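You operate a simulated robot arm through the tools that you are given. There is no shell and no other tool. Be economical: measure what you need, move in short steps, check, and stop when the job is done.

The job below is to be done with a simulated robot arm. You get a single attempt, and the scene is never put back.

JOB
The iron was left on: shut it down and unplug it.
Fine: dial off, steam to DRY, socket off before the plug comes out, plug under the socket.

It is judged by the outcome, as a careful person would: the job done as asked, and still so three seconds after it is handed in. It fails if anything else is knocked over, pushed out of place, dropped, spilled or broken.

ROBOT AND FRAMES
A 6-joint arm with a two-finger parallel gripper, fixed in place. Base frame: the origin is at the foot of the arm, x ahead of it, y to its left, z up; the work surface is at about z = 89.1. Lengths are in cm, angles in rad, forces in N, time in s.
With the tool pointing down near the work surface it reaches from about 24 to 64 cm from the base axis. Its first joint turns from -1.152 to 1.152 rad. Payload 2.7 kg.
The TCP is the grasp point between the finger pads, 2.3 cm short of the fingertips. In the tool frame z runs along the fingers and y along their closing line. The gripper opens to 9.4 cm. The fingers are 3.8 cm wide and 1 cm thick; the gripper's body (5.4 by 9.6 cm) begins 3.9 cm behind the TCP.
Orientation is that of the tool frame in the base frame, as [roll, pitch, yaw] about the fixed x, y, z axes, in that order (R = Rz(yaw) Ry(pitch) Rx(roll)). With the fingers straight down and closing along the base's y, the tool's x points along the base's -x, its y along +y and its z along -z.

CONTROLS
- The arm moves only by the tool jog_arm. Its argument "deltas" is one flat list of numbers, 7 for each row, row after row: the shift along the tool's x, y, z in cm, then the turn, a rotation vector about the tool's x, y, z in rad, then the gripper command, from -1 (shut) to 1 (fully open), values between in proportion. In form: [dx, dy, dz, ax, ay, az, gripper, dx, dy, dz, ax, ay, az, gripper, ...]. A call has 1 to 10 rows; each row shifts and turns the commanded pose from where the row before left it, along the tool's axes as they then stand. Each row takes 0.2 s and may step no farther than 5 cm and 0.15 rad from the row before; otherwise, or with a gripper value out of range, the whole call is refused. A pose out of reach is approached as far as the arm can. The call stops where the force on the tool passes 40 N (or 10 N more than at its start, if that is more) or the arm is blocked; 0.2 s more then pass. Each finger travels about 4.5 cm/s and halts on what it meets, pressing with about 31 N; the grip force reading is that of the motor and also rises with nothing between the fingers. The clock runs only during rows and for 0.2 s after the last one: add rows that do not move to give the fingers time. The reply holds the time, the measured pose of the TCP, the force on the tool along the base axes, the opening and the grip force, in the units named above and with some noise.
- Cameras (640 x 400 px; columns grow to the right, rows downward): "scene" is fixed at [8.41, -41.64, 143.24]; the picture's right is [0.82, -0.57, 0.00], its down [-0.27, -0.39, -0.88] and it looks along [0.50, 0.73, -0.47] (base axes); focal length 302 px, centre (320, 200). "wrist" rides on the gripper at [8.6, 1.6, -7.5] in the tool frame; the picture's right is [-0.18, 0.98, 0.00], its down [-0.58, -0.11, -0.81] and it looks along [-0.79, -0.15, 0.59] (tool axes); focal length 243 px, centre (320, 200). There is no depth. A picture from a camera that has moved, and an enlarged one, comes with that camera's place and axes in the base frame and with its lens. The place of the scene camera against the robot may be out by one fixed shift of up to 2.5 cm in any direction.
- get_image(camera): a new picture of that camera. No time passes.
- enlarge(camera, box): a new picture of the part [left, top, right, bottom] of that camera's present view, enlarged. No time passes.
- sign_off(): hands the job in; it is judged then, once.

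Work in short steps. Places have to be worked out from the pictures, the camera data and where the tool is seen: move nearer, look again, correct. Check each grasp and each placing, and mend what went wrong. You have 120 turns and 68 pictures in all, those below and enlarged ones among them. Open the gripper and draw the arm clear of the work before you hand the job in, unless the task says otherwise; then end with one line.

The tools are called after "Request:" as a command line: name --argument value ..., lists and objects as JSON in quotes. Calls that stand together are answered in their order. jog_arm: Moves the arm, as the interface text tells. Its arguments: {"type":"object","properties":{"deltas":{"type":"array","items":{"type":"number"}}},"required":["deltas"]} The other tools are called the same way: get_image (camera) takes a picture; enlarge (camera, box) takes an enlarged picture of a part of a camera's view; sign_off () hands the job in.

At the start:

```text
clock: 0.0
ee_pos: [41.39, 6.24, 125.23]
orientation: [-3.141, 0.003, -3.141]
ft_force: [0.3, -0.4, 0.1]
grip_width: 9.41
grasp_force: 0.0
```

scene: 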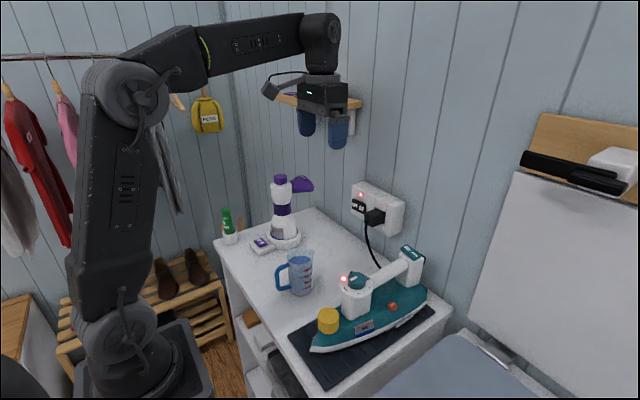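
wrist: 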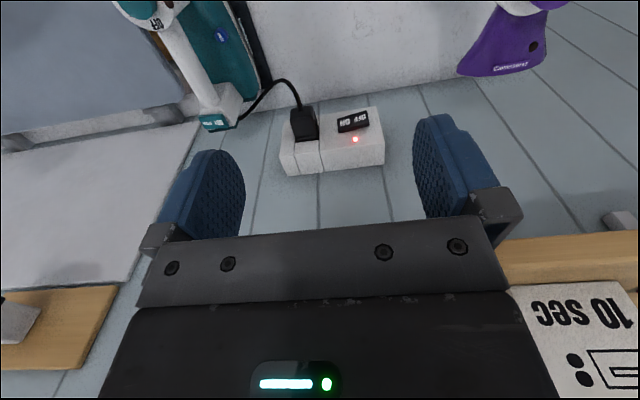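

I start by looking closely at the iron and the socket in the scene view.

Request:
enlarge --camera "scene" --box '[300, 230, 460, 360]'

Request:
enlarge --camera "scene" --box '[335, 170, 425, 250]'

Request:
enlarge --camera "wrist" --box '[100, 0, 420, 190]'

```text
3.08 times, centred on (380, 295) of scene
camera zoom: at [8.41, -41.64, 143.24], right [0.82, -0.57, 0.0], down [-0.27, -0.39, -0.88], along [0.5, 0.73, -0.47], focal length 929 px, centre (135, -92)
```

zoom: 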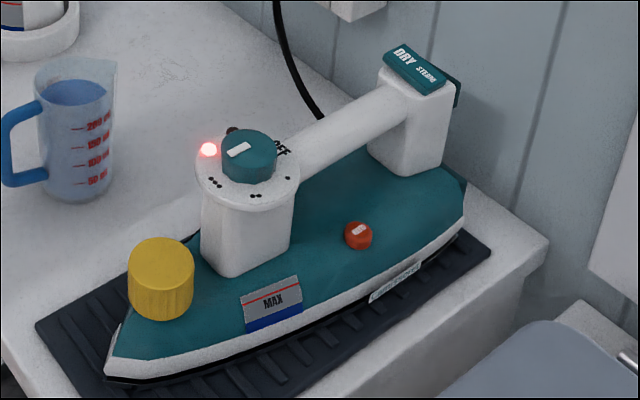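

```text
5.00 times, centred on (380, 210) of scene
camera zoom: at [8.41, -41.64, 143.24], right [0.82, -0.57, 0.0], down [-0.27, -0.39, -0.88], along [0.5, 0.73, -0.47], focal length 1509 px, centre (20, 150)
```

zoom: 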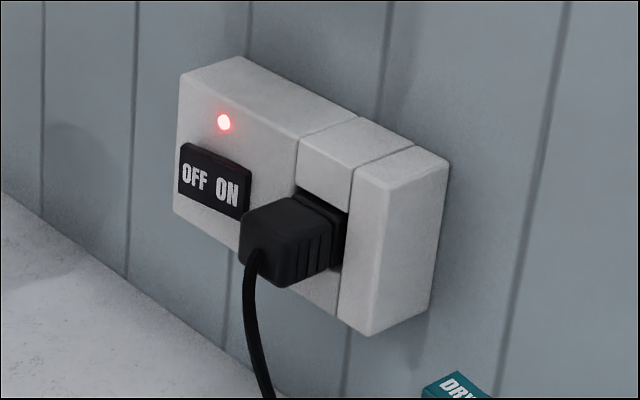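

```text
2.00 times, centred on (260, 95) of wrist
camera zoom: at [32.6, 7.75, 132.64], right [0.18, 0.98, 0.0], down [0.58, -0.11, 0.81], along [0.79, -0.15, -0.59], focal length 485 px, centre (440, 410)
```

zoom: 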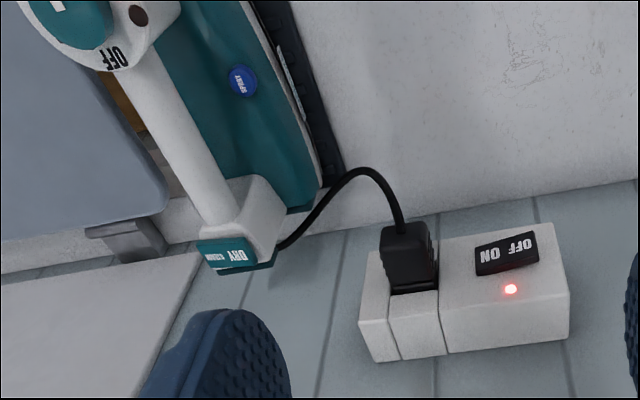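

The dial sits near (37,-10.5,104), the steam switch near (50.5,-10.7,103.5), and the socket LED near (54,8.4,107). I'll move the wrist camera back and over toward the iron to get a closer look.

Request:
jog_arm --deltas '[2.56, -3.56, 1.2, 0, 0, 0, 1, 2.56, -3.56, 1.2, 0, 0, 0, 1, 2.56, -3.56, 1.2, 0, 0, 0, 1, 2.56, -3.56, 1.2, 0, 0, 0, 1, 2.56, -3.56, 1.2, 0, 0, 0, 1]'

Request:
get_image --camera "wrist"

```text
clock: 1.2
ee_pos: [28.7, -11.66, 119.19]
orientation: [3.141, 0.002, -3.14]
ft_force: [-0.3, -0.1, 0.4]
grip_width: 9.37
grasp_force: 0.0
```

```text
62 pictures are left
camera wrist: at [19.9, -10.12, 126.54], right [0.18, 0.98, 0.0], down [0.58, -0.11, 0.81], along [0.79, -0.15, -0.59], focal length 243 px, centre (320, 200)
```

wrist: 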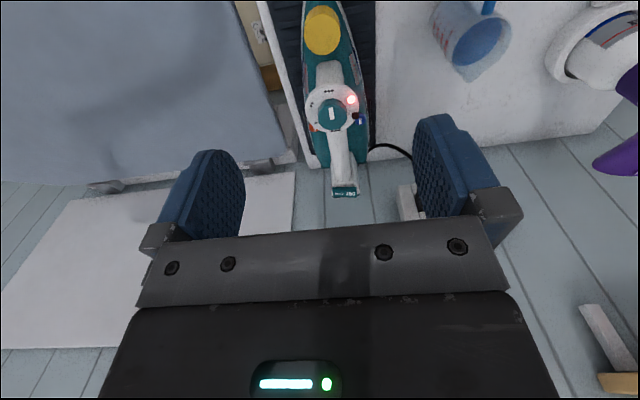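

Request:
enlarge --camera "wrist" --box '[270, 60, 430, 220]'

Request:
enlarge --camera "scene" --box '[335, 240, 435, 310]'

```text
2.50 times, centred on (350, 140) of wrist
camera zoom: at [19.9, -10.12, 126.54], right [0.18, 0.98, 0.0], down [0.58, -0.11, 0.81], along [0.79, -0.15, -0.59], focal length 606 px, centre (245, 350)
```

zoom: 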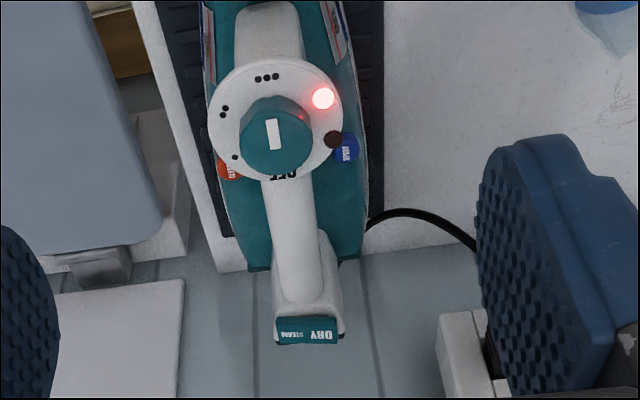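

```text
5.71 times, centred on (385, 275) of scene
camera zoom: at [8.41, -41.64, 143.24], right [0.82, -0.57, 0.0], down [-0.27, -0.39, -0.88], along [0.5, 0.73, -0.47], focal length 1725 px, centre (-51, -229)
```

zoom: 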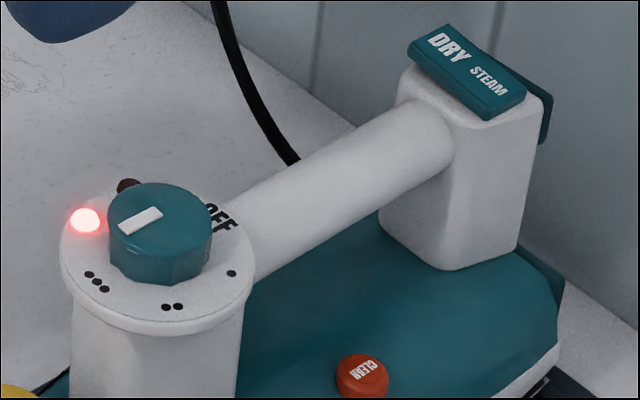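

The pointer is at the three dots (toward −x). OFF is at +x, so the turn is counter‑clockwise from above, through 2 and 1. I'll come in closer above the knob so I can triangulate it.

Request:
jog_arm --deltas '[-3.4, 0, 3.0, 0, 0, 0, 1, -3.4, 0, 3.0, 0, 0, 0, 1]'

Request:
get_image --camera "wrist"

Request:
enlarge --camera "scene" --box '[300, 190, 440, 310]'

```text
clock: 1.8
ee_pos: [35.5, -11.46, 113.31]
orientation: [3.141, 0.0, -3.142]
ft_force: [-0.6, 0.7, 0.1]
grip_width: 9.4
grasp_force: 0.0
```

```text
59 pictures are left
camera wrist: at [26.64, -10.05, 120.67], right [0.18, 0.98, 0.0], down [0.58, -0.11, 0.81], along [0.79, -0.15, -0.59], focal length 243 px, centre (320, 200)
```

wrist: 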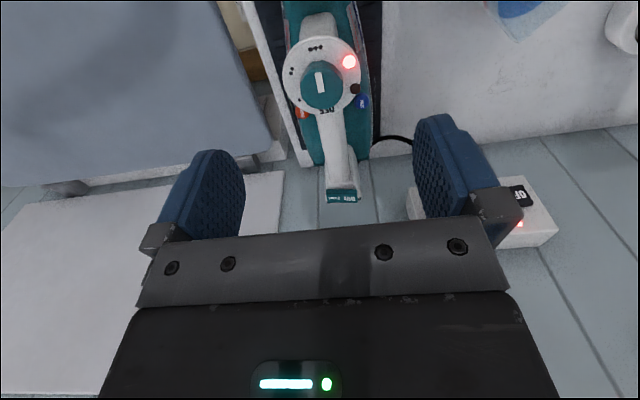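

```text
3.33 times, centred on (370, 250) of scene
camera zoom: at [8.41, -41.64, 143.24], right [0.82, -0.57, 0.0], down [-0.27, -0.39, -0.88], along [0.5, 0.73, -0.47], focal length 1006 px, centre (153, 33)
```

zoom: 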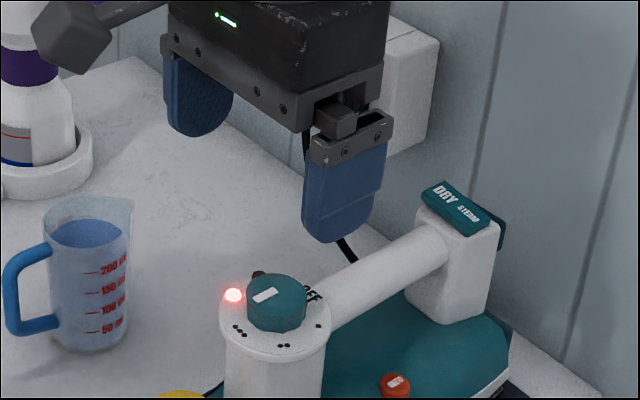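

I need a sharper view of the knob for triangulation.

Request:
enlarge --camera "wrist" --box '[270, 30, 390, 110]'

```text
5.00 times, centred on (330, 70) of wrist
camera zoom: at [26.64, -10.05, 120.67], right [0.18, 0.98, 0.0], down [0.58, -0.11, 0.81], along [0.79, -0.15, -0.59], focal length 1213 px, centre (270, 850)
```

zoom: 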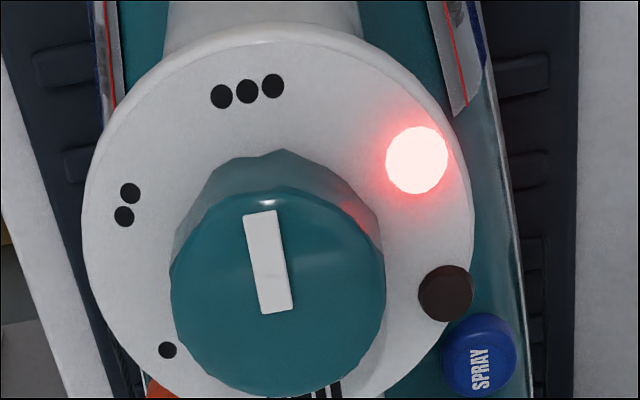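

Triangulation puts the knob top centre at about (36.1,-11.7,103.5), with OFF 180° counter‑clockwise from the pointer. I'll pre‑rotate the gripper 1.5 rad clockwise (seen from above) over the knob, then lower it partway.

Request:
jog_arm --deltas '[-0.6, -0.24, 0, 0, 0, 0, 1, 0, 0, 0, 0, 0, 0.15, 1, 0, 0, 0, 0, 0, 0.15, 1, 0, 0, 0, 0, 0, 0.15, 1, 0, 0, 0, 0, 0, 0.15, 1, 0, 0, 0, 0, 0, 0.15, 1, 0, 0, 0, 0, 0, 0.15, 1, 0, 0, 0, 0, 0, 0.15, 1, 0, 0, 0, 0, 0, 0.15, 1, 0, 0, 0, 0, 0, 0.15, 1]'

Request:
jog_arm --deltas '[0, 0, 2, 0, 0, 0.15, 1, 0, 0, 2.5, 0, 0, 0.07, 1]'

Request:
get_image --camera "wrist"

Request:
enlarge --camera "scene" --box '[300, 190, 440, 310]'

```text
clock: 4.0
ee_pos: [35.9, -11.84, 113.34]
orientation: [3.14, -0.001, 1.791]
ft_force: [-0.8, -0.2, 0.5]
grip_width: 9.39
grasp_force: 0.0
```

```text
clock: 4.6
ee_pos: [35.87, -11.83, 108.81]
orientation: [3.14, 0.0, 1.571]
ft_force: [-0.4, 0.7, 0.3]
grip_width: 9.41
grasp_force: 0.0
```

```text
56 pictures are left
camera wrist: at [37.36, -3.28, 116.24], right [0.98, -0.18, 0.0], down [-0.11, -0.58, 0.81], along [-0.15, -0.79, -0.59], focal length 243 px, centre (320, 200)
```

wrist: 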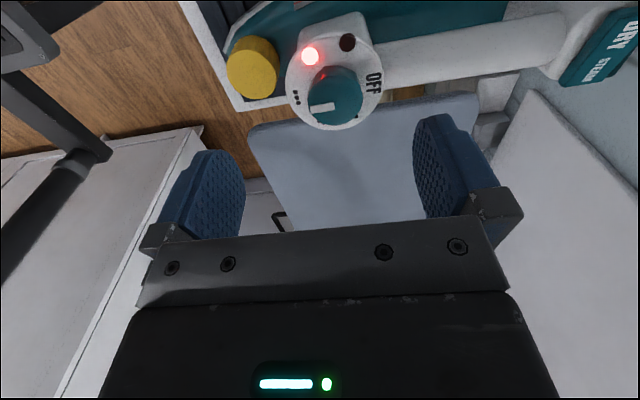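

```text
3.33 times, centred on (370, 250) of scene
camera zoom: at [8.41, -41.64, 143.24], right [0.82, -0.57, 0.0], down [-0.27, -0.39, -0.88], along [0.5, 0.73, -0.47], focal length 1006 px, centre (153, 33)
```

zoom: 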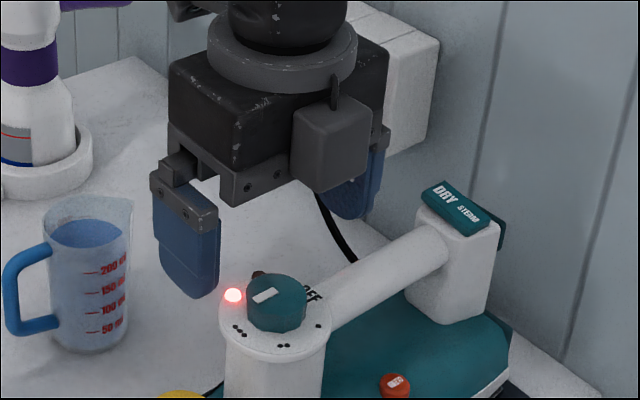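

Request:
enlarge --camera "wrist" --box '[270, 20, 400, 140]'

```text
3.33 times, centred on (335, 80) of wrist
camera zoom: at [37.36, -3.28, 116.24], right [0.98, -0.18, 0.0], down [-0.11, -0.58, 0.81], along [-0.15, -0.79, -0.59], focal length 809 px, centre (270, 600)
```

zoom: 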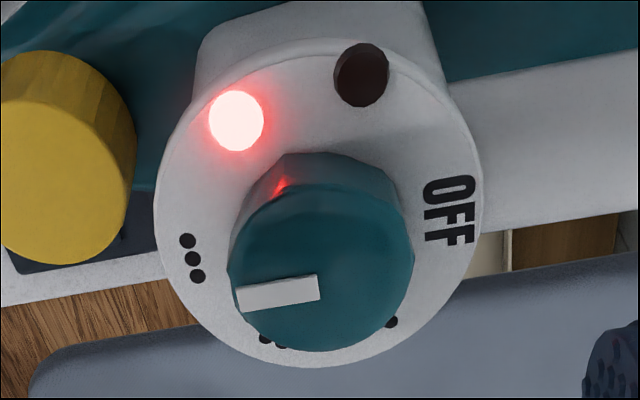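

The three views agree on a knob top at about (36.6,-11.75,102.5). I'll align over it, lower to TCP z≈104 and half close, then check.

Request:
jog_arm --deltas '[0.08, 0.75, 0, 0, 0, 0, 1, 0, 0, 2.5, 0, 0, 0, 1, 0, 0, 1.5, 0, 0, 0, 1, 0, 0, 0.8, 0, 0, 0, 0.6, 0, 0, 0, 0, 0, 0, 0.1, 0, 0, 0, 0, 0, 0, 0.0]'

Request:
get_image --camera "wrist"

Request:
enlarge --camera "scene" --box '[300, 210, 420, 310]'

```text
clock: 6.0
ee_pos: [36.63, -11.68, 104.01]
orientation: [-3.141, 0.001, 1.573]
ft_force: [0.8, 0.7, 0.6]
grip_width: 4.69
grasp_force: 0.0
```

```text
53 pictures are left
camera wrist: at [38.26, -3.12, 111.33], right [0.98, -0.18, 0.0], down [-0.11, -0.58, 0.81], along [-0.15, -0.79, -0.59], focal length 243 px, centre (320, 200)
```

wrist: 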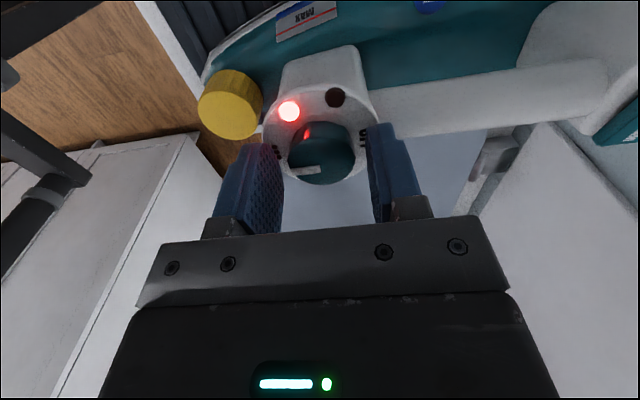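

```text
4.00 times, centred on (360, 260) of scene
camera zoom: at [8.41, -41.64, 143.24], right [0.82, -0.57, 0.0], down [-0.27, -0.39, -0.88], along [0.5, 0.73, -0.47], focal length 1207 px, centre (160, -40)
```

zoom: 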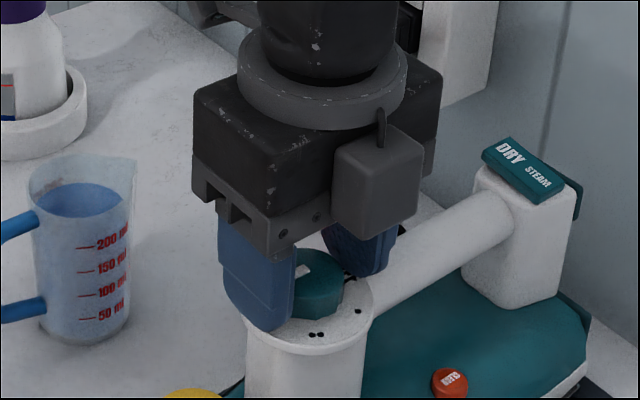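

The fingers straddle the knob, centred, with tips just above the ring. I'll close on it now.

Request:
jog_arm --deltas '[0, 0, 0, 0, 0, 0, -0.25, 0, 0, 0, 0, 0, 0, -0.3, 0, 0, 0, 0, 0, 0, -0.4, 0, 0, 0, 0, 0, 0, -0.5]'

Request:
enlarge --camera "wrist" --box '[200, 60, 440, 230]'

```text
clock: 7.0
ee_pos: [36.76, -11.7, 104.06]
orientation: [3.141, -0.001, 1.574]
ft_force: [6.5, 0.5, 0.2]
grip_width: 3.3
grasp_force: 30.8
```

```text
2.35 times, centred on (320, 145) of wrist
camera zoom: at [38.3, -3.12, 111.35], right [0.98, -0.18, 0.0], down [-0.11, -0.58, 0.81], along [-0.15, -0.79, -0.59], focal length 571 px, centre (320, 329)
```

zoom: 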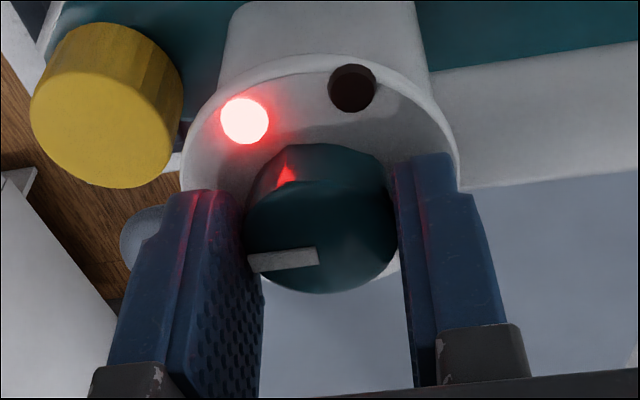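

The knob is gripped at 3.3 cm with a small side force. I'll shift 0.15 cm to relieve it and start turning counter‑clockwise.

Request:
jog_arm --deltas '[0, 0.15, 0, 0, 0, 0, -0.5, 0, 0, 0, 0, 0, -0.1, -0.5, 0, 0, 0, 0, 0, -0.15, -0.5, 0, 0, 0, 0, 0, -0.15, -0.5, 0, 0, 0, 0, 0, -0.15, -0.5]'

Request:
enlarge --camera "wrist" --box '[200, 60, 440, 230]'

```text
clock: 8.2
ee_pos: [36.88, -11.71, 103.96]
orientation: [-3.142, -0.002, 2.128]
ft_force: [-2.5, 1.3, -1.1]
grip_width: 3.28
grasp_force: 31.3
```

```text
2.35 times, centred on (320, 145) of wrist
camera zoom: at [33.57, -3.58, 111.38], right [0.93, 0.36, 0.0], down [0.22, -0.55, 0.81], along [0.29, -0.75, -0.59], focal length 571 px, centre (320, 329)
```

zoom: 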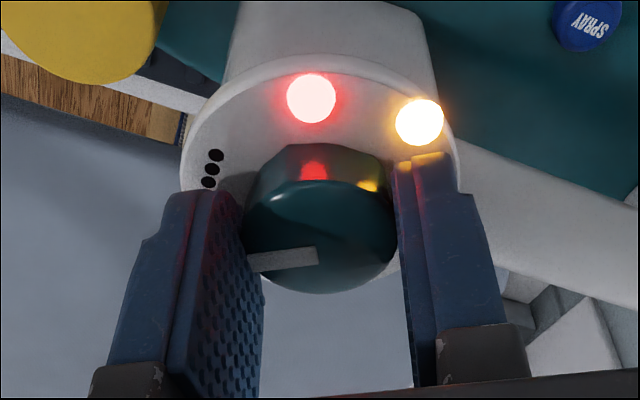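

The knob turns with the gripper (an amber lamp lit) and forces are low. I continue.

Request:
jog_arm --deltas '[0, 0, 0, 0, 0, -0.15, -0.5, 0, 0, 0, 0, 0, -0.15, -0.5, 0, 0, 0, 0, 0, -0.15, -0.5, 0, 0, 0, 0, 0, -0.15, -0.5, 0, 0, 0, 0, 0, -0.15, -0.5, 0, 0, 0, 0, 0, -0.15, -0.5, 0, 0, 0, 0, 0, -0.15, -0.5]'

Request:
jog_arm --deltas '[0, 0, 0, 0, 0, -0.15, -0.5, 0, 0, 0, 0, 0, -0.15, -0.5, 0, 0, 0, 0, 0, -0.15, -0.5, 0, 0, 0, 0, 0, -0.15, -0.5, 0, 0, 0, 0, 0, -0.15, -0.5, 0, 0, 0, 0, 0, -0.15, -0.5]'

Request:
get_image --camera "wrist"

```text
clock: 9.8
ee_pos: [36.75, -11.9, 104.02]
orientation: [-3.141, 0.0, -3.109]
ft_force: [-8.3, -2.6, 0.0]
grip_width: 3.31
grasp_force: 30.7
```

```text
clock: 11.2
ee_pos: [36.86, -11.7, 103.89]
orientation: [-3.138, 0.002, -2.208]
ft_force: [-4.1, -5.7, 7.5]
grip_width: 3.31
grasp_force: 31.5
```

```text
49 pictures are left
camera wrist: at [30.33, -17.84, 111.33], right [-0.68, 0.73, 0.0], down [0.43, 0.4, 0.81], along [0.59, 0.55, -0.59], focal length 243 px, centre (320, 200)
```

wrist: 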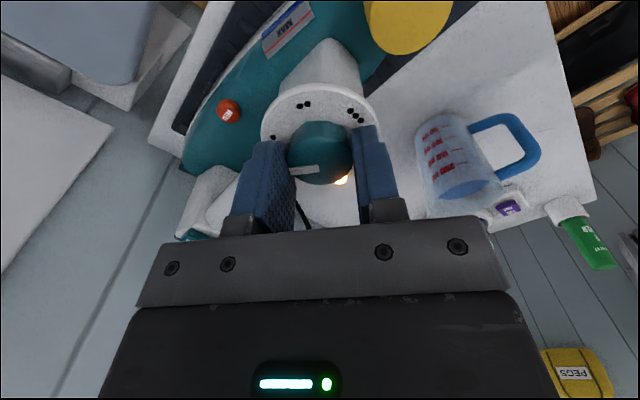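

It has turned 2.50 rad so far, with 0.64 to go.

Request:
jog_arm --deltas '[0, 0, -0.05, 0, 0, -0.13, -0.5, 0, 0, 0, 0, 0, -0.13, -0.5, 0, 0, 0, 0, 0, -0.13, -0.5, 0, 0, 0, 0, 0, -0.13, -0.5, 0, 0, 0, 0, 0, -0.12, -0.5, 0, 0, 0, 0, 0, 0, -0.5]'

Request:
enlarge --camera "wrist" --box '[200, 60, 440, 230]'

```text
clock: 12.6
ee_pos: [36.9, -11.7, 104.04]
orientation: [3.142, 0.002, -1.57]
ft_force: [1.7, -0.1, -0.8]
grip_width: 3.3
grasp_force: 30.4
```

```text
2.35 times, centred on (320, 145) of wrist
camera zoom: at [35.18, -20.45, 111.34], right [-0.98, 0.18, 0.0], down [0.11, 0.58, 0.81], along [0.15, 0.79, -0.59], focal length 571 px, centre (320, 329)
```

zoom: 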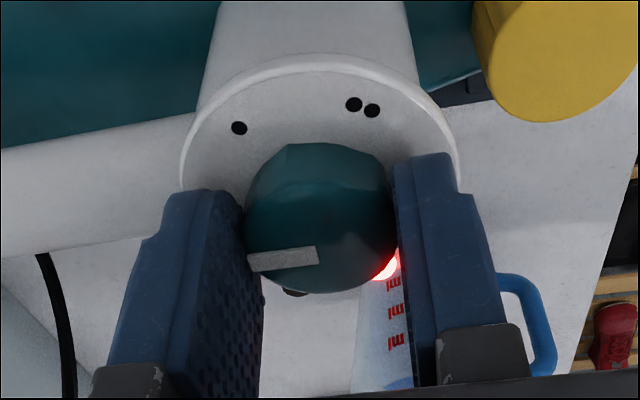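

The amber light is off now and the pointer is toward the handle. I release, lift and check.

Request:
jog_arm --deltas '[0, 0, 0, 0, 0, 0, 0, 0, 0, 0, 0, 0, 0, 0.2, 0, 0, 0, 0, 0, 0, 0.2, 0, 0, -2, 0, 0, 0, 0.5, 0, 0, -3, 0, 0, 0, 0.5, 0, 0, -3, 0, 0, 0, 0.5]'

Request:
enlarge --camera "wrist" --box '[240, 0, 400, 130]'

Request:
enlarge --camera "scene" --box '[300, 230, 460, 360]'

```text
clock: 14.0
ee_pos: [36.72, -11.63, 111.99]
orientation: [3.141, 0.001, -1.572]
ft_force: [0.6, -0.4, -0.5]
grip_width: 7.06
grasp_force: 0.2
```

```text
3.08 times, centred on (320, 65) of wrist
camera zoom: at [35.04, -20.47, 119.42], right [-0.98, 0.18, 0.0], down [0.11, 0.58, 0.81], along [0.15, 0.79, -0.59], focal length 746 px, centre (320, 615)
```

zoom: 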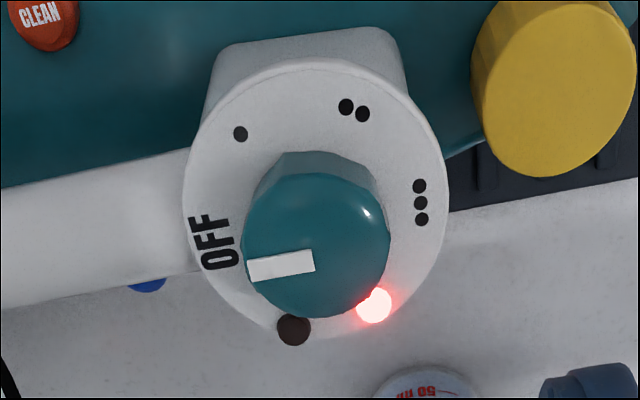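

```text
3.08 times, centred on (380, 295) of scene
camera zoom: at [8.41, -41.64, 143.24], right [0.82, -0.57, 0.0], down [-0.27, -0.39, -0.88], along [0.5, 0.73, -0.47], focal length 929 px, centre (135, -92)
```

zoom: 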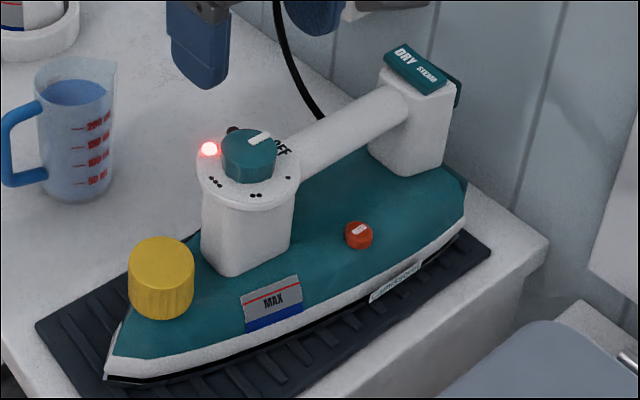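

The dial points at OFF, the amber light is out, and the iron hasn't moved. Next is the steam rocker: I rotate the tool back to nominal and move toward the handle's rear to look.

Request:
jog_arm --deltas '[0, 0, -0.5, 0, 0, 0.15, 1, 0, 0, 0, 0, 0, 0.15, 1, 0, 0, 0, 0, 0, 0.15, 1, 0, 0, 0, 0, 0, 0.15, 1, 0, 0, 0, 0, 0, 0.15, 1, 0, 0, 0, 0, 0, 0.15, 1, 0, 0, 0, 0, 0, 0.15, 1, 0, 0, 0, 0, 0, 0.15, 1, 0, 0, 0, 0, 0, 0.15, 1, 0, 0, 0, 0, 0, 0.15, 1]'

Request:
jog_arm --deltas '[0, 0, 0, 0, 0, 0.0708, 1, -4, 0, 0, 0, 0, 0, 1, -4, 0, 0, 0, 0, 0, 1]'

Request:
get_image --camera "wrist"

Request:
enlarge --camera "wrist" --box '[240, 60, 400, 190]'

```text
clock: 16.2
ee_pos: [36.92, -11.68, 112.53]
orientation: [3.141, 0.003, -3.073]
ft_force: [0.9, 0.4, 0.2]
grip_width: 9.4
grasp_force: 0.0
```

```text
clock: 17.0
ee_pos: [44.7, -11.45, 112.28]
orientation: [3.141, 0.001, -3.141]
ft_force: [-0.4, 0.8, 0.4]
grip_width: 9.4
grasp_force: 0.0
```

```text
45 pictures are left
camera wrist: at [36.11, -10.05, 119.76], right [0.18, 0.98, 0.0], down [0.58, -0.11, 0.81], along [0.79, -0.15, -0.59], focal length 243 px, centre (320, 200)
```

wrist: 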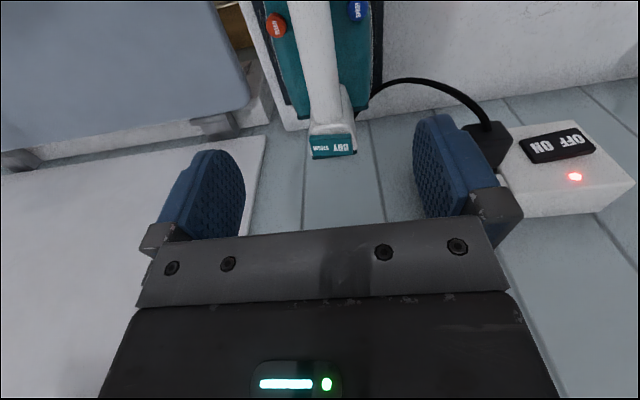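

```text
3.08 times, centred on (320, 125) of wrist
camera zoom: at [36.11, -10.05, 119.76], right [0.18, 0.98, 0.0], down [0.58, -0.11, 0.81], along [0.79, -0.15, -0.59], focal length 746 px, centre (320, 431)
```

zoom: 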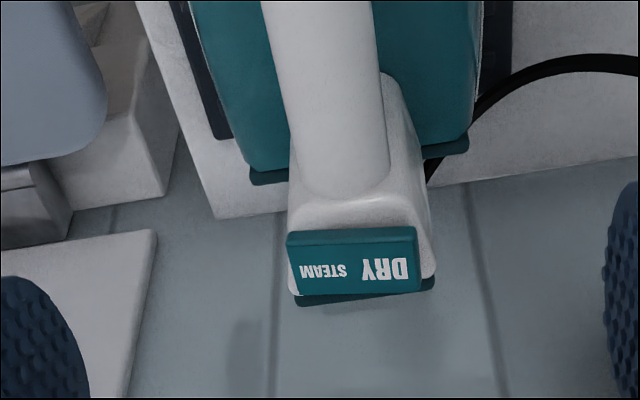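

The steam rocker is about 3.9 cm long along y, centred near (51.3,-11.9,102), with the DRY end (+y) raised. I close the gripper and move above the DRY end.

Request:
jog_arm --deltas '[-3.3, 0.6, 0, 0, 0, 0, -1, -3.3, 0.65, 0, 0, 0, 0, -1, 0, 0, 2, 0, 0, 0, -1, 0, 0, 2, 0, 0, 0, -1, 0, 0, 1.5, 0, 0, 0, -1, 0, 0, 0, 0, 0, 0, -1]'

Request:
get_image --camera "wrist"

Request:
enlarge --camera "scene" --box '[360, 210, 460, 290]'

```text
clock: 18.4
ee_pos: [51.31, -10.3, 106.98]
orientation: [-3.14, 0.002, 3.141]
ft_force: [-0.2, -0.2, -0.4]
grip_width: 0.02
grasp_force: 30.6
```

```text
43 pictures are left
camera wrist: at [42.69, -8.9, 114.36], right [0.18, 0.98, 0.0], down [0.58, -0.11, 0.81], along [0.79, -0.15, -0.59], focal length 243 px, centre (320, 200)
```

wrist: 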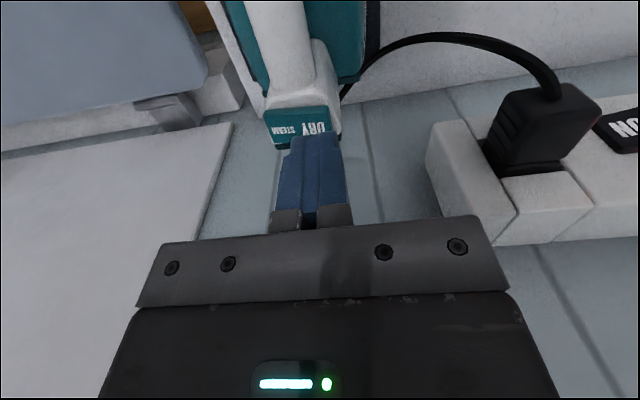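

```text
5.00 times, centred on (410, 250) of scene
camera zoom: at [8.41, -41.64, 143.24], right [0.82, -0.57, 0.0], down [-0.27, -0.39, -0.88], along [0.5, 0.73, -0.47], focal length 1509 px, centre (-130, -50)
```

zoom: 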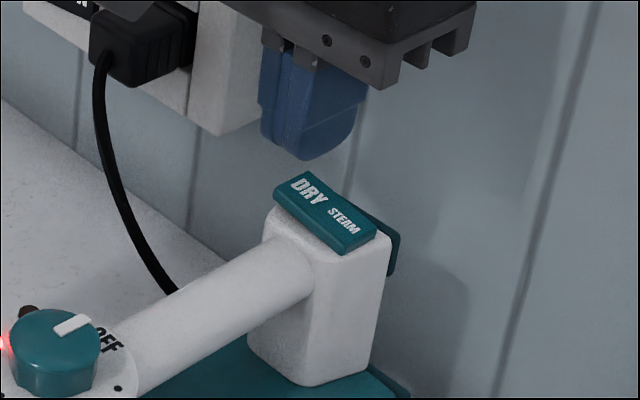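

The fingertip is right over the DRY end. I lower it in small steps while watching the force.

Request:
jog_arm --deltas '[0, 0, 1, 0, 0, 0, -1, 0, 0, 0.5, 0, 0, 0, -1, 0, 0, 0.3, 0, 0, 0, -1, 0, 0, 0.3, 0, 0, 0, -1]'

```text
clock: 19.4
ee_pos: [51.52, -10.32, 105.01]
orientation: [3.141, 0.003, 3.139]
ft_force: [0.1, -0.6, -0.3]
grip_width: 0.0
grasp_force: 31.4
```

Request:
jog_arm --deltas '[0, 0, 0.2, 0, 0, 0, -1, 0, 0, 0.2, 0, 0, 0, -1, 0, 0, 0.2, 0, 0, 0, -1]'

Request:
enlarge --camera "scene" --box '[360, 210, 460, 290]'

```text
clock: 20.2
ee_pos: [51.42, -10.33, 104.54]
orientation: [3.141, 0.003, -3.141]
ft_force: [-3.1, 3.5, 11.7]
grip_width: 0.0
grasp_force: 30.9
```

```text
5.00 times, centred on (410, 250) of scene
camera zoom: at [8.38, -41.63, 143.24], right [0.82, -0.57, 0.0], down [-0.27, -0.39, -0.88], along [0.5, 0.73, -0.47], focal length 1509 px, centre (-130, -50)
```

zoom: 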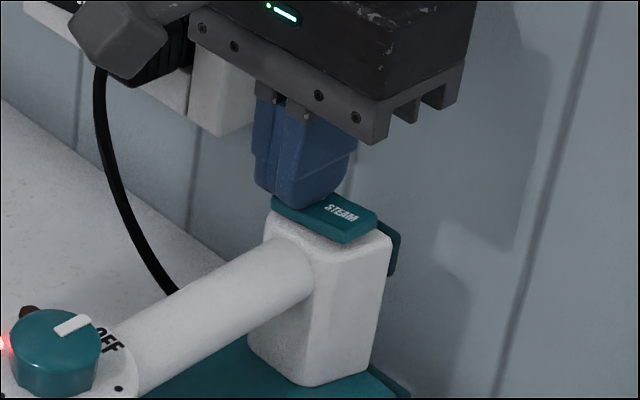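

Contact is at 12 N and the rocker has tilted flat, so I keep pressing a bit further.

Request:
jog_arm --deltas '[0, 0, 0.2, 0, 0, 0, -1, 0, 0, 0.2, 0, 0, 0, -1]'

Request:
enlarge --camera "scene" --box '[360, 210, 460, 290]'

```text
clock: 20.9
ee_pos: [51.47, -10.44, 104.5]
orientation: [-3.139, 0.012, -3.14]
ft_force: [-4.8, 2.4, 7.3]
grip_width: 0.01
grasp_force: 31.0
stopped in row 2: the force on the tool passed its limit (the readings are from after the stop); the commanded pose is now the measured one
```

```text
5.00 times, centred on (410, 250) of scene
camera zoom: at [8.38, -41.63, 143.24], right [0.82, -0.57, 0.0], down [-0.27, -0.39, -0.88], along [0.5, 0.73, -0.47], focal length 1509 px, centre (-130, -50)
```

zoom: 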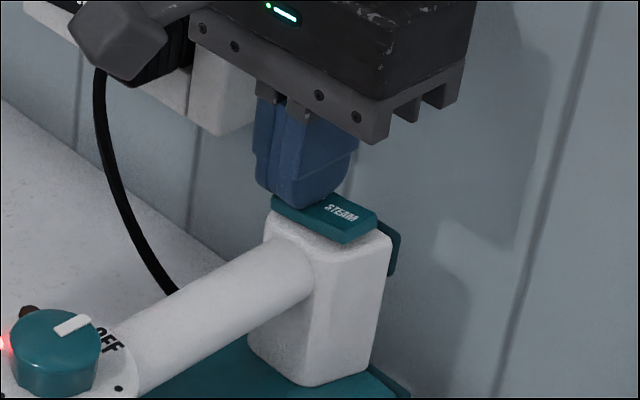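

It hit firm resistance. I lift off and check whether the rocker stayed at DRY.

Request:
jog_arm --deltas '[0, 0, -2, 0, 0, 0, -1, 0, 0, -3, 0, 0, 0, -1, 0, 0, -3, 0, 0, 0, -1]'

Request:
enlarge --camera "scene" --box '[360, 210, 460, 290]'

Request:
enlarge --camera "wrist" --box '[240, 60, 400, 190]'

```text
clock: 21.7
ee_pos: [51.32, -10.4, 112.51]
orientation: [-3.141, 0.008, -3.139]
ft_force: [0.6, 0.0, -0.1]
grip_width: 0.0
grasp_force: 30.8
```

```text
5.00 times, centred on (410, 250) of scene
camera zoom: at [8.41, -41.64, 143.24], right [0.82, -0.57, 0.0], down [-0.27, -0.39, -0.88], along [0.5, 0.73, -0.47], focal length 1509 px, centre (-130, -50)
```

zoom: 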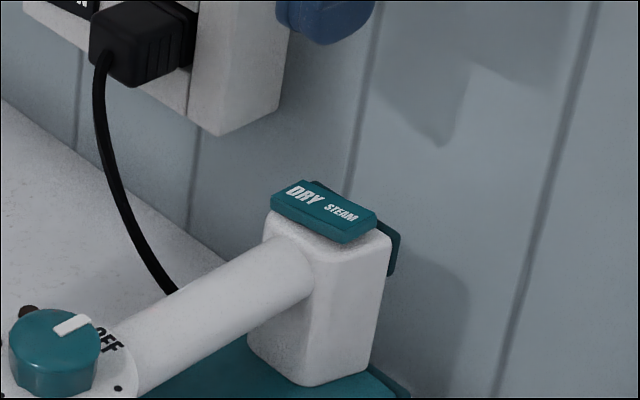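

```text
3.08 times, centred on (320, 125) of wrist
camera zoom: at [42.56, -8.85, 119.82], right [0.18, 0.98, 0.0], down [0.57, -0.11, 0.81], along [0.8, -0.15, -0.58], focal length 746 px, centre (320, 431)
```

zoom: 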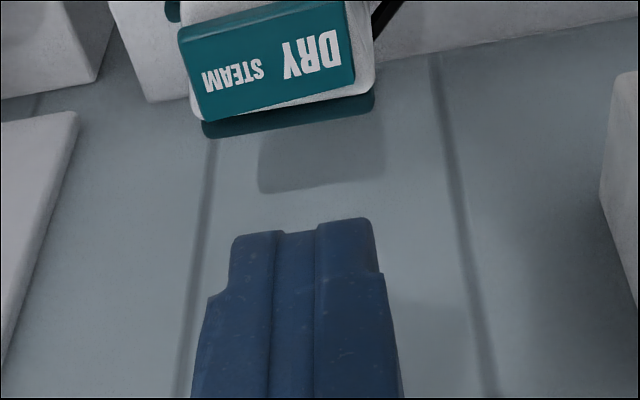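

The rocker now stays tilted to DRY. The socket rocker is at about (54.9,8.5,102.3) with the OFF end near y≈9.8, so I go in front of it and tilt the fingers forward by 0.5 rad.

Request:
jog_arm --deltas '[2.5, 2, 0, 0, 0, 0, -1, 2.5, 4.5, 0, 0, 0, 0, -1, 1.3, 4.7, 0.5, 0, 0, 0, -1, 1, 4.7, 1, 0, 0, 0, -1, 0, 4.5, 1, 0, 0, 0, -1, 0, 0, 0, 0, -0.13, 0, -1, 0, 0, 0, 0, -0.13, 0, -1, 0, 0, 0, 0, -0.13, 0, -1, 0, 0, 0, 0, -0.11, 0, -1]'

Request:
get_image --camera "wrist"

Request:
enlarge --camera "scene" --box '[270, 140, 430, 260]'

```text
refused: row 2 steps farther than a row can; nothing moved
```

```text
37 pictures are left
camera wrist: at [42.56, -8.85, 119.82], right [0.18, 0.98, 0.0], down [0.57, -0.11, 0.81], along [0.8, -0.15, -0.58], focal length 243 px, centre (320, 200)
```

wrist: 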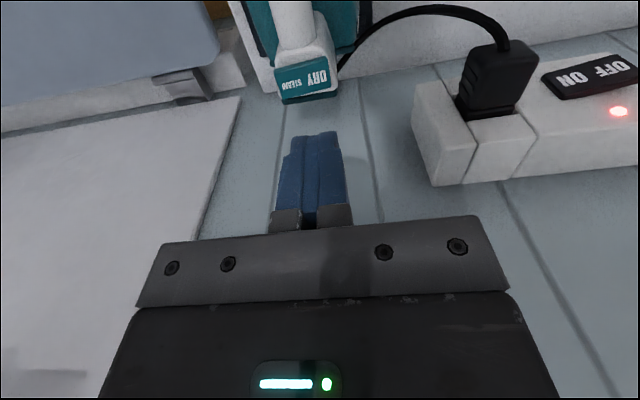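

```text
3.33 times, centred on (350, 200) of scene
camera zoom: at [8.41, -41.64, 143.24], right [0.82, -0.57, 0.0], down [-0.27, -0.39, -0.88], along [0.5, 0.73, -0.47], focal length 1006 px, centre (220, 200)
```

zoom: 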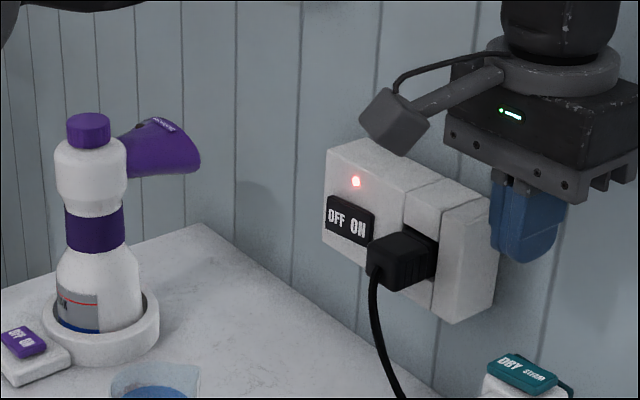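

A row was too long, so I resend it with shorter ones.

Request:
jog_arm --deltas '[2.5, 2.4, 0, 0, 0, 0, -1, 2.5, 3.6, 0, 0, 0, 0, -1, 1.3, 4.5, 0.5, 0, 0, 0, -1, 1, 4.5, 1, 0, 0, 0, -1, 0, 4.5, 1, 0, 0, 0, -1, 0, 0.9, 0, 0, -0.13, 0, -1, 0, 0, 0, 0, -0.13, 0, -1, 0, 0, 0, 0, -0.13, 0, -1, 0, 0, 0, 0, -0.11, 0, -1]'

Request:
get_image --camera "wrist"

Request:
enlarge --camera "scene" --box '[270, 140, 430, 260]'

```text
clock: 23.7
ee_pos: [44.14, 10.0, 109.87]
orientation: [-3.141, 0.514, -3.138]
ft_force: [1.0, 0.5, 0.7]
grip_width: 0.0
grasp_force: 31.3
```

```text
35 pictures are left
camera wrist: at [32.87, 11.55, 112.1], right [0.16, 0.98, 0.09], down [0.11, -0.11, 0.99], along [0.98, -0.15, -0.13], focal length 243 px, centre (320, 200)
```

wrist: 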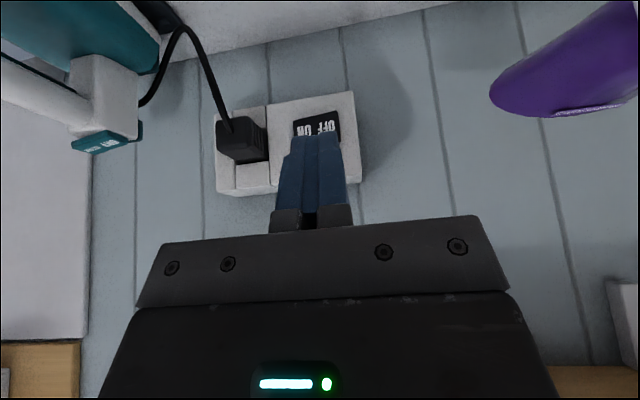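

```text
3.33 times, centred on (350, 200) of scene
camera zoom: at [8.41, -41.64, 143.24], right [0.82, -0.57, 0.0], down [-0.27, -0.39, -0.88], along [0.5, 0.73, -0.47], focal length 1006 px, centre (220, 200)
```

zoom: 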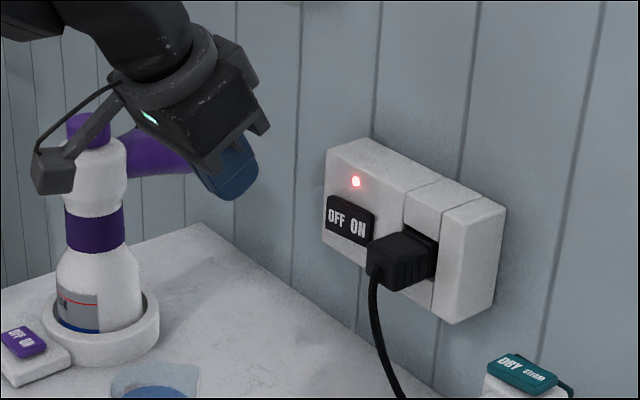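

In this view the rocker spans y≈6.3–10.8 at z≈102, so y=10 lands on the OFF end. I move down and forward to just in front of it.

Request:
jog_arm --deltas '[-0.3, 0, 3.95, 0, 0, 0, -1, -0.3, 0, 3.95, 0, 0, 0, -1]'

Request:
enlarge --camera "wrist" --box '[200, 20, 440, 230]'

Request:
enlarge --camera "scene" --box '[310, 150, 430, 250]'

```text
clock: 24.3
ee_pos: [48.74, 10.1, 103.38]
orientation: [-3.141, 0.512, -3.138]
ft_force: [-0.5, -0.3, 0.1]
grip_width: 0.0
grasp_force: 31.1
```

```text
1.90 times, centred on (320, 125) of wrist
camera zoom: at [37.4, 11.6, 105.49], right [0.16, 0.98, 0.09], down [0.11, -0.11, 0.99], along [0.98, -0.15, -0.13], focal length 462 px, centre (320, 343)
```

zoom: 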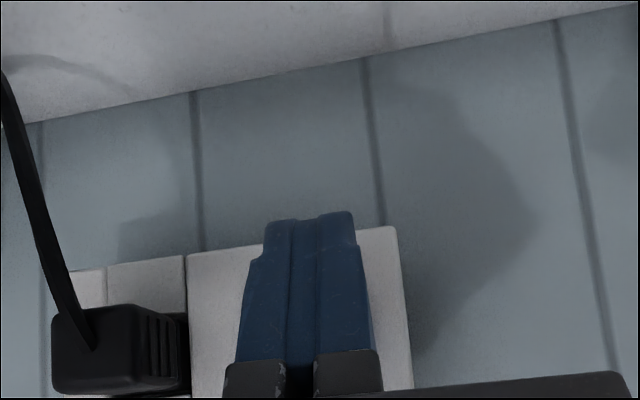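

```text
4.00 times, centred on (370, 200) of scene
camera zoom: at [8.41, -41.64, 143.24], right [0.82, -0.57, 0.0], down [-0.27, -0.39, -0.88], along [0.5, 0.73, -0.47], focal length 1207 px, centre (120, 200)
```

zoom: 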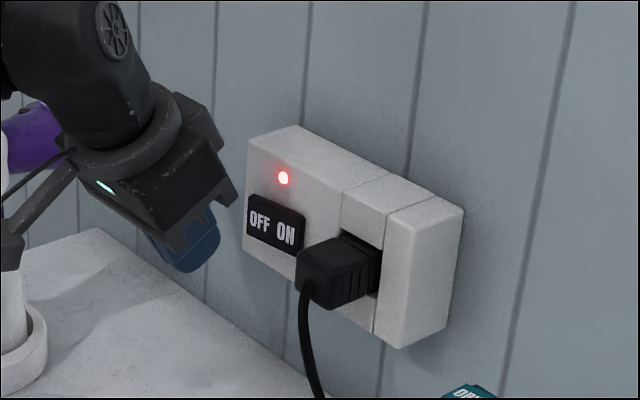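

The tip lines up with OFF in the scene view. I advance toward the rocker.

Request:
jog_arm --deltas '[-1.3, 0, 0.73, 0, 0, 0, -1, -0.87, 0, 0.49, 0, 0, 0, -1, -0.26, 0, 0.15, 0, 0, 0, -1, -0.26, 0, 0.15, 0, 0, 0, -1]'

Request:
enlarge --camera "scene" --box '[310, 150, 430, 250]'

```text
clock: 25.3
ee_pos: [51.79, 10.05, 103.2]
orientation: [-3.141, 0.509, -3.138]
ft_force: [0.2, -0.6, 0.1]
grip_width: 0.0
grasp_force: 31.1
```

```text
4.00 times, centred on (370, 200) of scene
camera zoom: at [8.41, -41.64, 143.24], right [0.82, -0.57, 0.0], down [-0.27, -0.39, -0.88], along [0.5, 0.73, -0.47], focal length 1207 px, centre (120, 200)
```

zoom: 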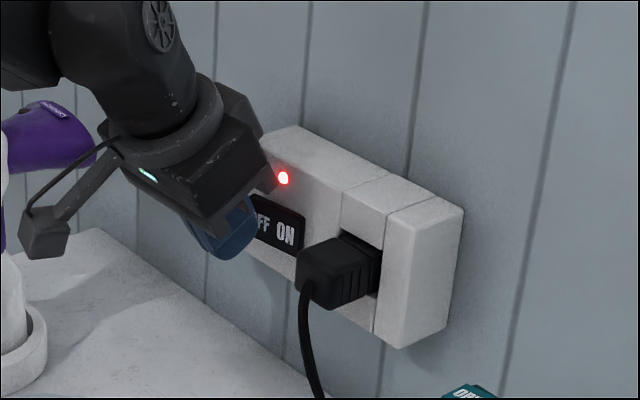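

No contact yet and the tip looks slightly low. I raise it 0.5 cm and continue in small steps.

Request:
jog_arm --deltas '[-0.245, 0, -0.435, 0, 0, 0, -1, -0.26, 0, 0.15, 0, 0, 0, -1, -0.22, 0, 0.12, 0, 0, 0, -1, -0.22, 0, 0.12, 0, 0, 0, -1]'

```text
clock: 26.5
ee_pos: [52.21, 10.03, 103.67]
orientation: [-3.137, 0.504, -3.14]
ft_force: [-15.9, -0.6, 6.8]
grip_width: 0.04
grasp_force: 31.3
stopped in row 4: the force on the tool passed its limit (the readings are from after the stop); the commanded pose is now the measured one
```

Request:
enlarge --camera "scene" --box '[310, 150, 430, 250]'

```text
4.00 times, centred on (370, 200) of scene
camera zoom: at [8.35, -41.65, 143.24], right [0.82, -0.57, 0.0], down [-0.27, -0.39, -0.88], along [0.5, 0.73, -0.47], focal length 1207 px, centre (120, 200)
```

zoom: 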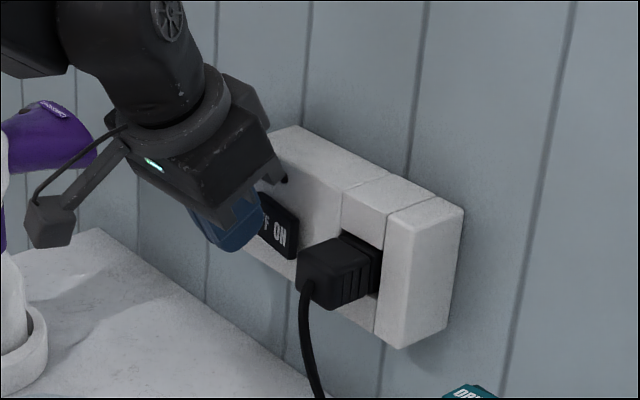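

The socket LED is dark and the ON end has popped out. I retreat and check.

Request:
jog_arm --deltas '[1.75, 0, -0.98, 0, 0, 0, -1, 3.5, 0, -1.95, 0, 0, 0, -1, 2, 0, -3.5, 0, 0, 0, -1]'

Request:
get_image --camera "wrist"

Request:
enlarge --camera "scene" --box '[310, 150, 430, 250]'

```text
clock: 27.3
ee_pos: [42.74, 9.88, 105.77]
orientation: [-3.138, 0.504, -3.138]
ft_force: [-0.5, -0.2, 0.3]
grip_width: 0.01
grasp_force: 30.7
```

```text
29 pictures are left
camera wrist: at [31.44, 11.46, 107.99], right [0.16, 0.98, 0.09], down [0.12, -0.11, 0.99], along [0.98, -0.15, -0.14], focal length 243 px, centre (320, 200)
```

wrist: 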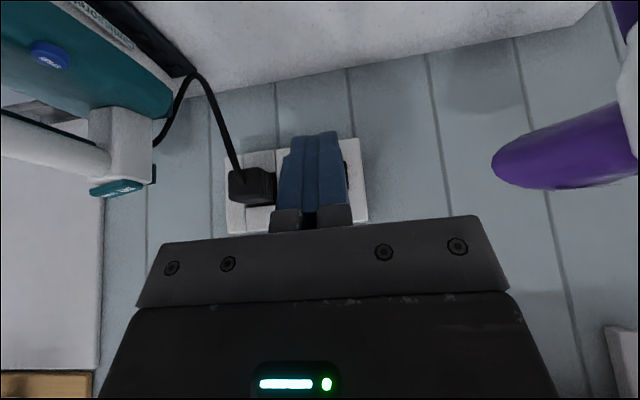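

```text
4.00 times, centred on (370, 200) of scene
camera zoom: at [8.41, -41.64, 143.24], right [0.82, -0.57, 0.0], down [-0.27, -0.39, -0.88], along [0.5, 0.73, -0.47], focal length 1207 px, centre (120, 200)
```

zoom: 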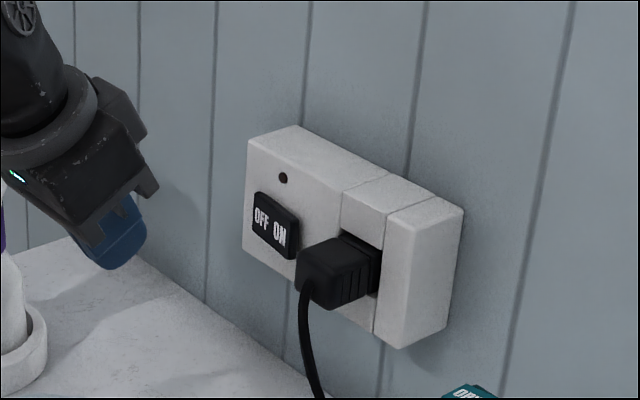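

The socket is off. Next, the plug: I open the gripper and move to y≈2 to view the plug between the fingers.

Request:
jog_arm --deltas '[0, -4, -1, 0, 0, 0, 1, 0, -4, 0, 0, 0, 0, 1, 0, 0, 0, 0, 0, 0, 1, 0, 0, 0, 0, 0, 0, 1]'

Request:
enlarge --camera "wrist" --box '[220, 90, 440, 230]'

```text
clock: 28.3
ee_pos: [42.33, 1.84, 106.61]
orientation: [-3.138, 0.503, -3.14]
ft_force: [0.2, 0.1, 0.1]
grip_width: 8.67
grasp_force: 0.1
```

```text
2.86 times, centred on (330, 160) of wrist
camera zoom: at [30.99, 3.39, 108.94], right [0.16, 0.98, 0.09], down [0.12, -0.11, 0.99], along [0.98, -0.15, -0.14], focal length 693 px, centre (291, 314)
```

zoom: 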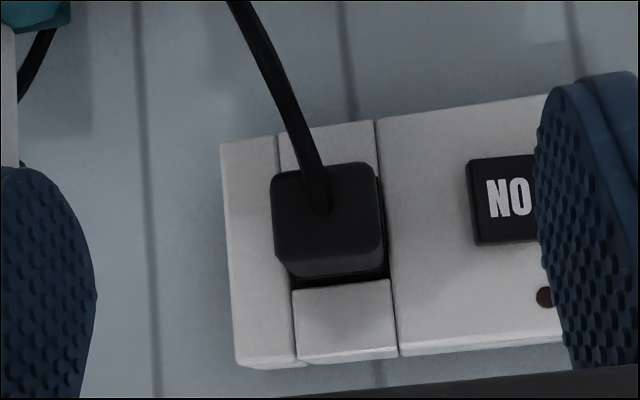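

The plug's front face is about 3.3 × 2.8 cm, centred near y≈1.6, z≈102.7. The ON end of the rocker sticks out near y≈6.3, so I keep the opening to about 5.2 cm and approach partway.

Request:
jog_arm --deltas '[0, -0.2, 0, 0, 0, 0, 0.1, 0, 0, 0, 0, 0, 0, 0.1, -2.25, 0, 2.15, 0, 0, 0, 0.1, -2.25, 0, 2.15, 0, 0, 0, 0.1, 0, 0, 0, 0, 0, 0, 0.1]'

Request:
enlarge --camera "wrist" --box '[220, 90, 440, 230]'

Request:
enlarge --camera "scene" --box '[320, 160, 420, 240]'

```text
clock: 29.5
ee_pos: [48.39, 1.85, 105.21]
orientation: [-3.139, 0.504, -3.139]
ft_force: [-0.2, -0.2, 0.1]
grip_width: 5.17
grasp_force: 0.1
```

```text
2.86 times, centred on (330, 160) of wrist
camera zoom: at [37.11, 3.37, 107.47], right [0.16, 0.98, 0.09], down [0.12, -0.11, 0.99], along [0.98, -0.15, -0.14], focal length 693 px, centre (291, 314)
```

zoom: 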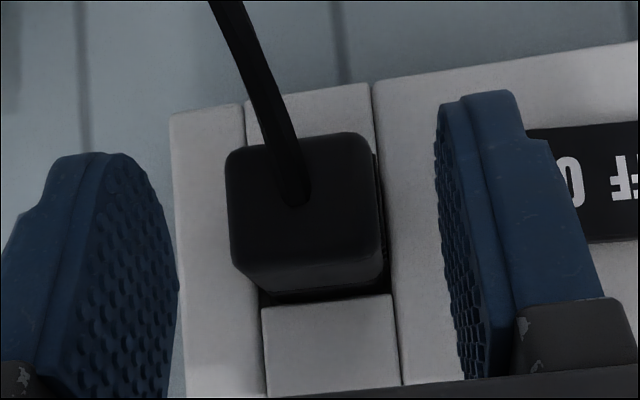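

```text
5.00 times, centred on (370, 200) of scene
camera zoom: at [8.41, -41.64, 143.24], right [0.82, -0.57, 0.0], down [-0.27, -0.39, -0.88], along [0.5, 0.73, -0.47], focal length 1509 px, centre (70, 200)
```

zoom: 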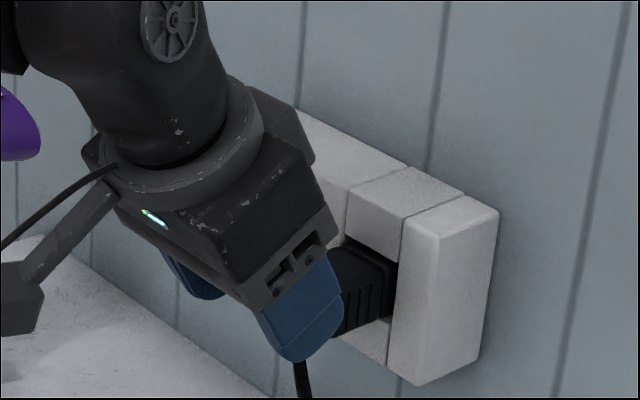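

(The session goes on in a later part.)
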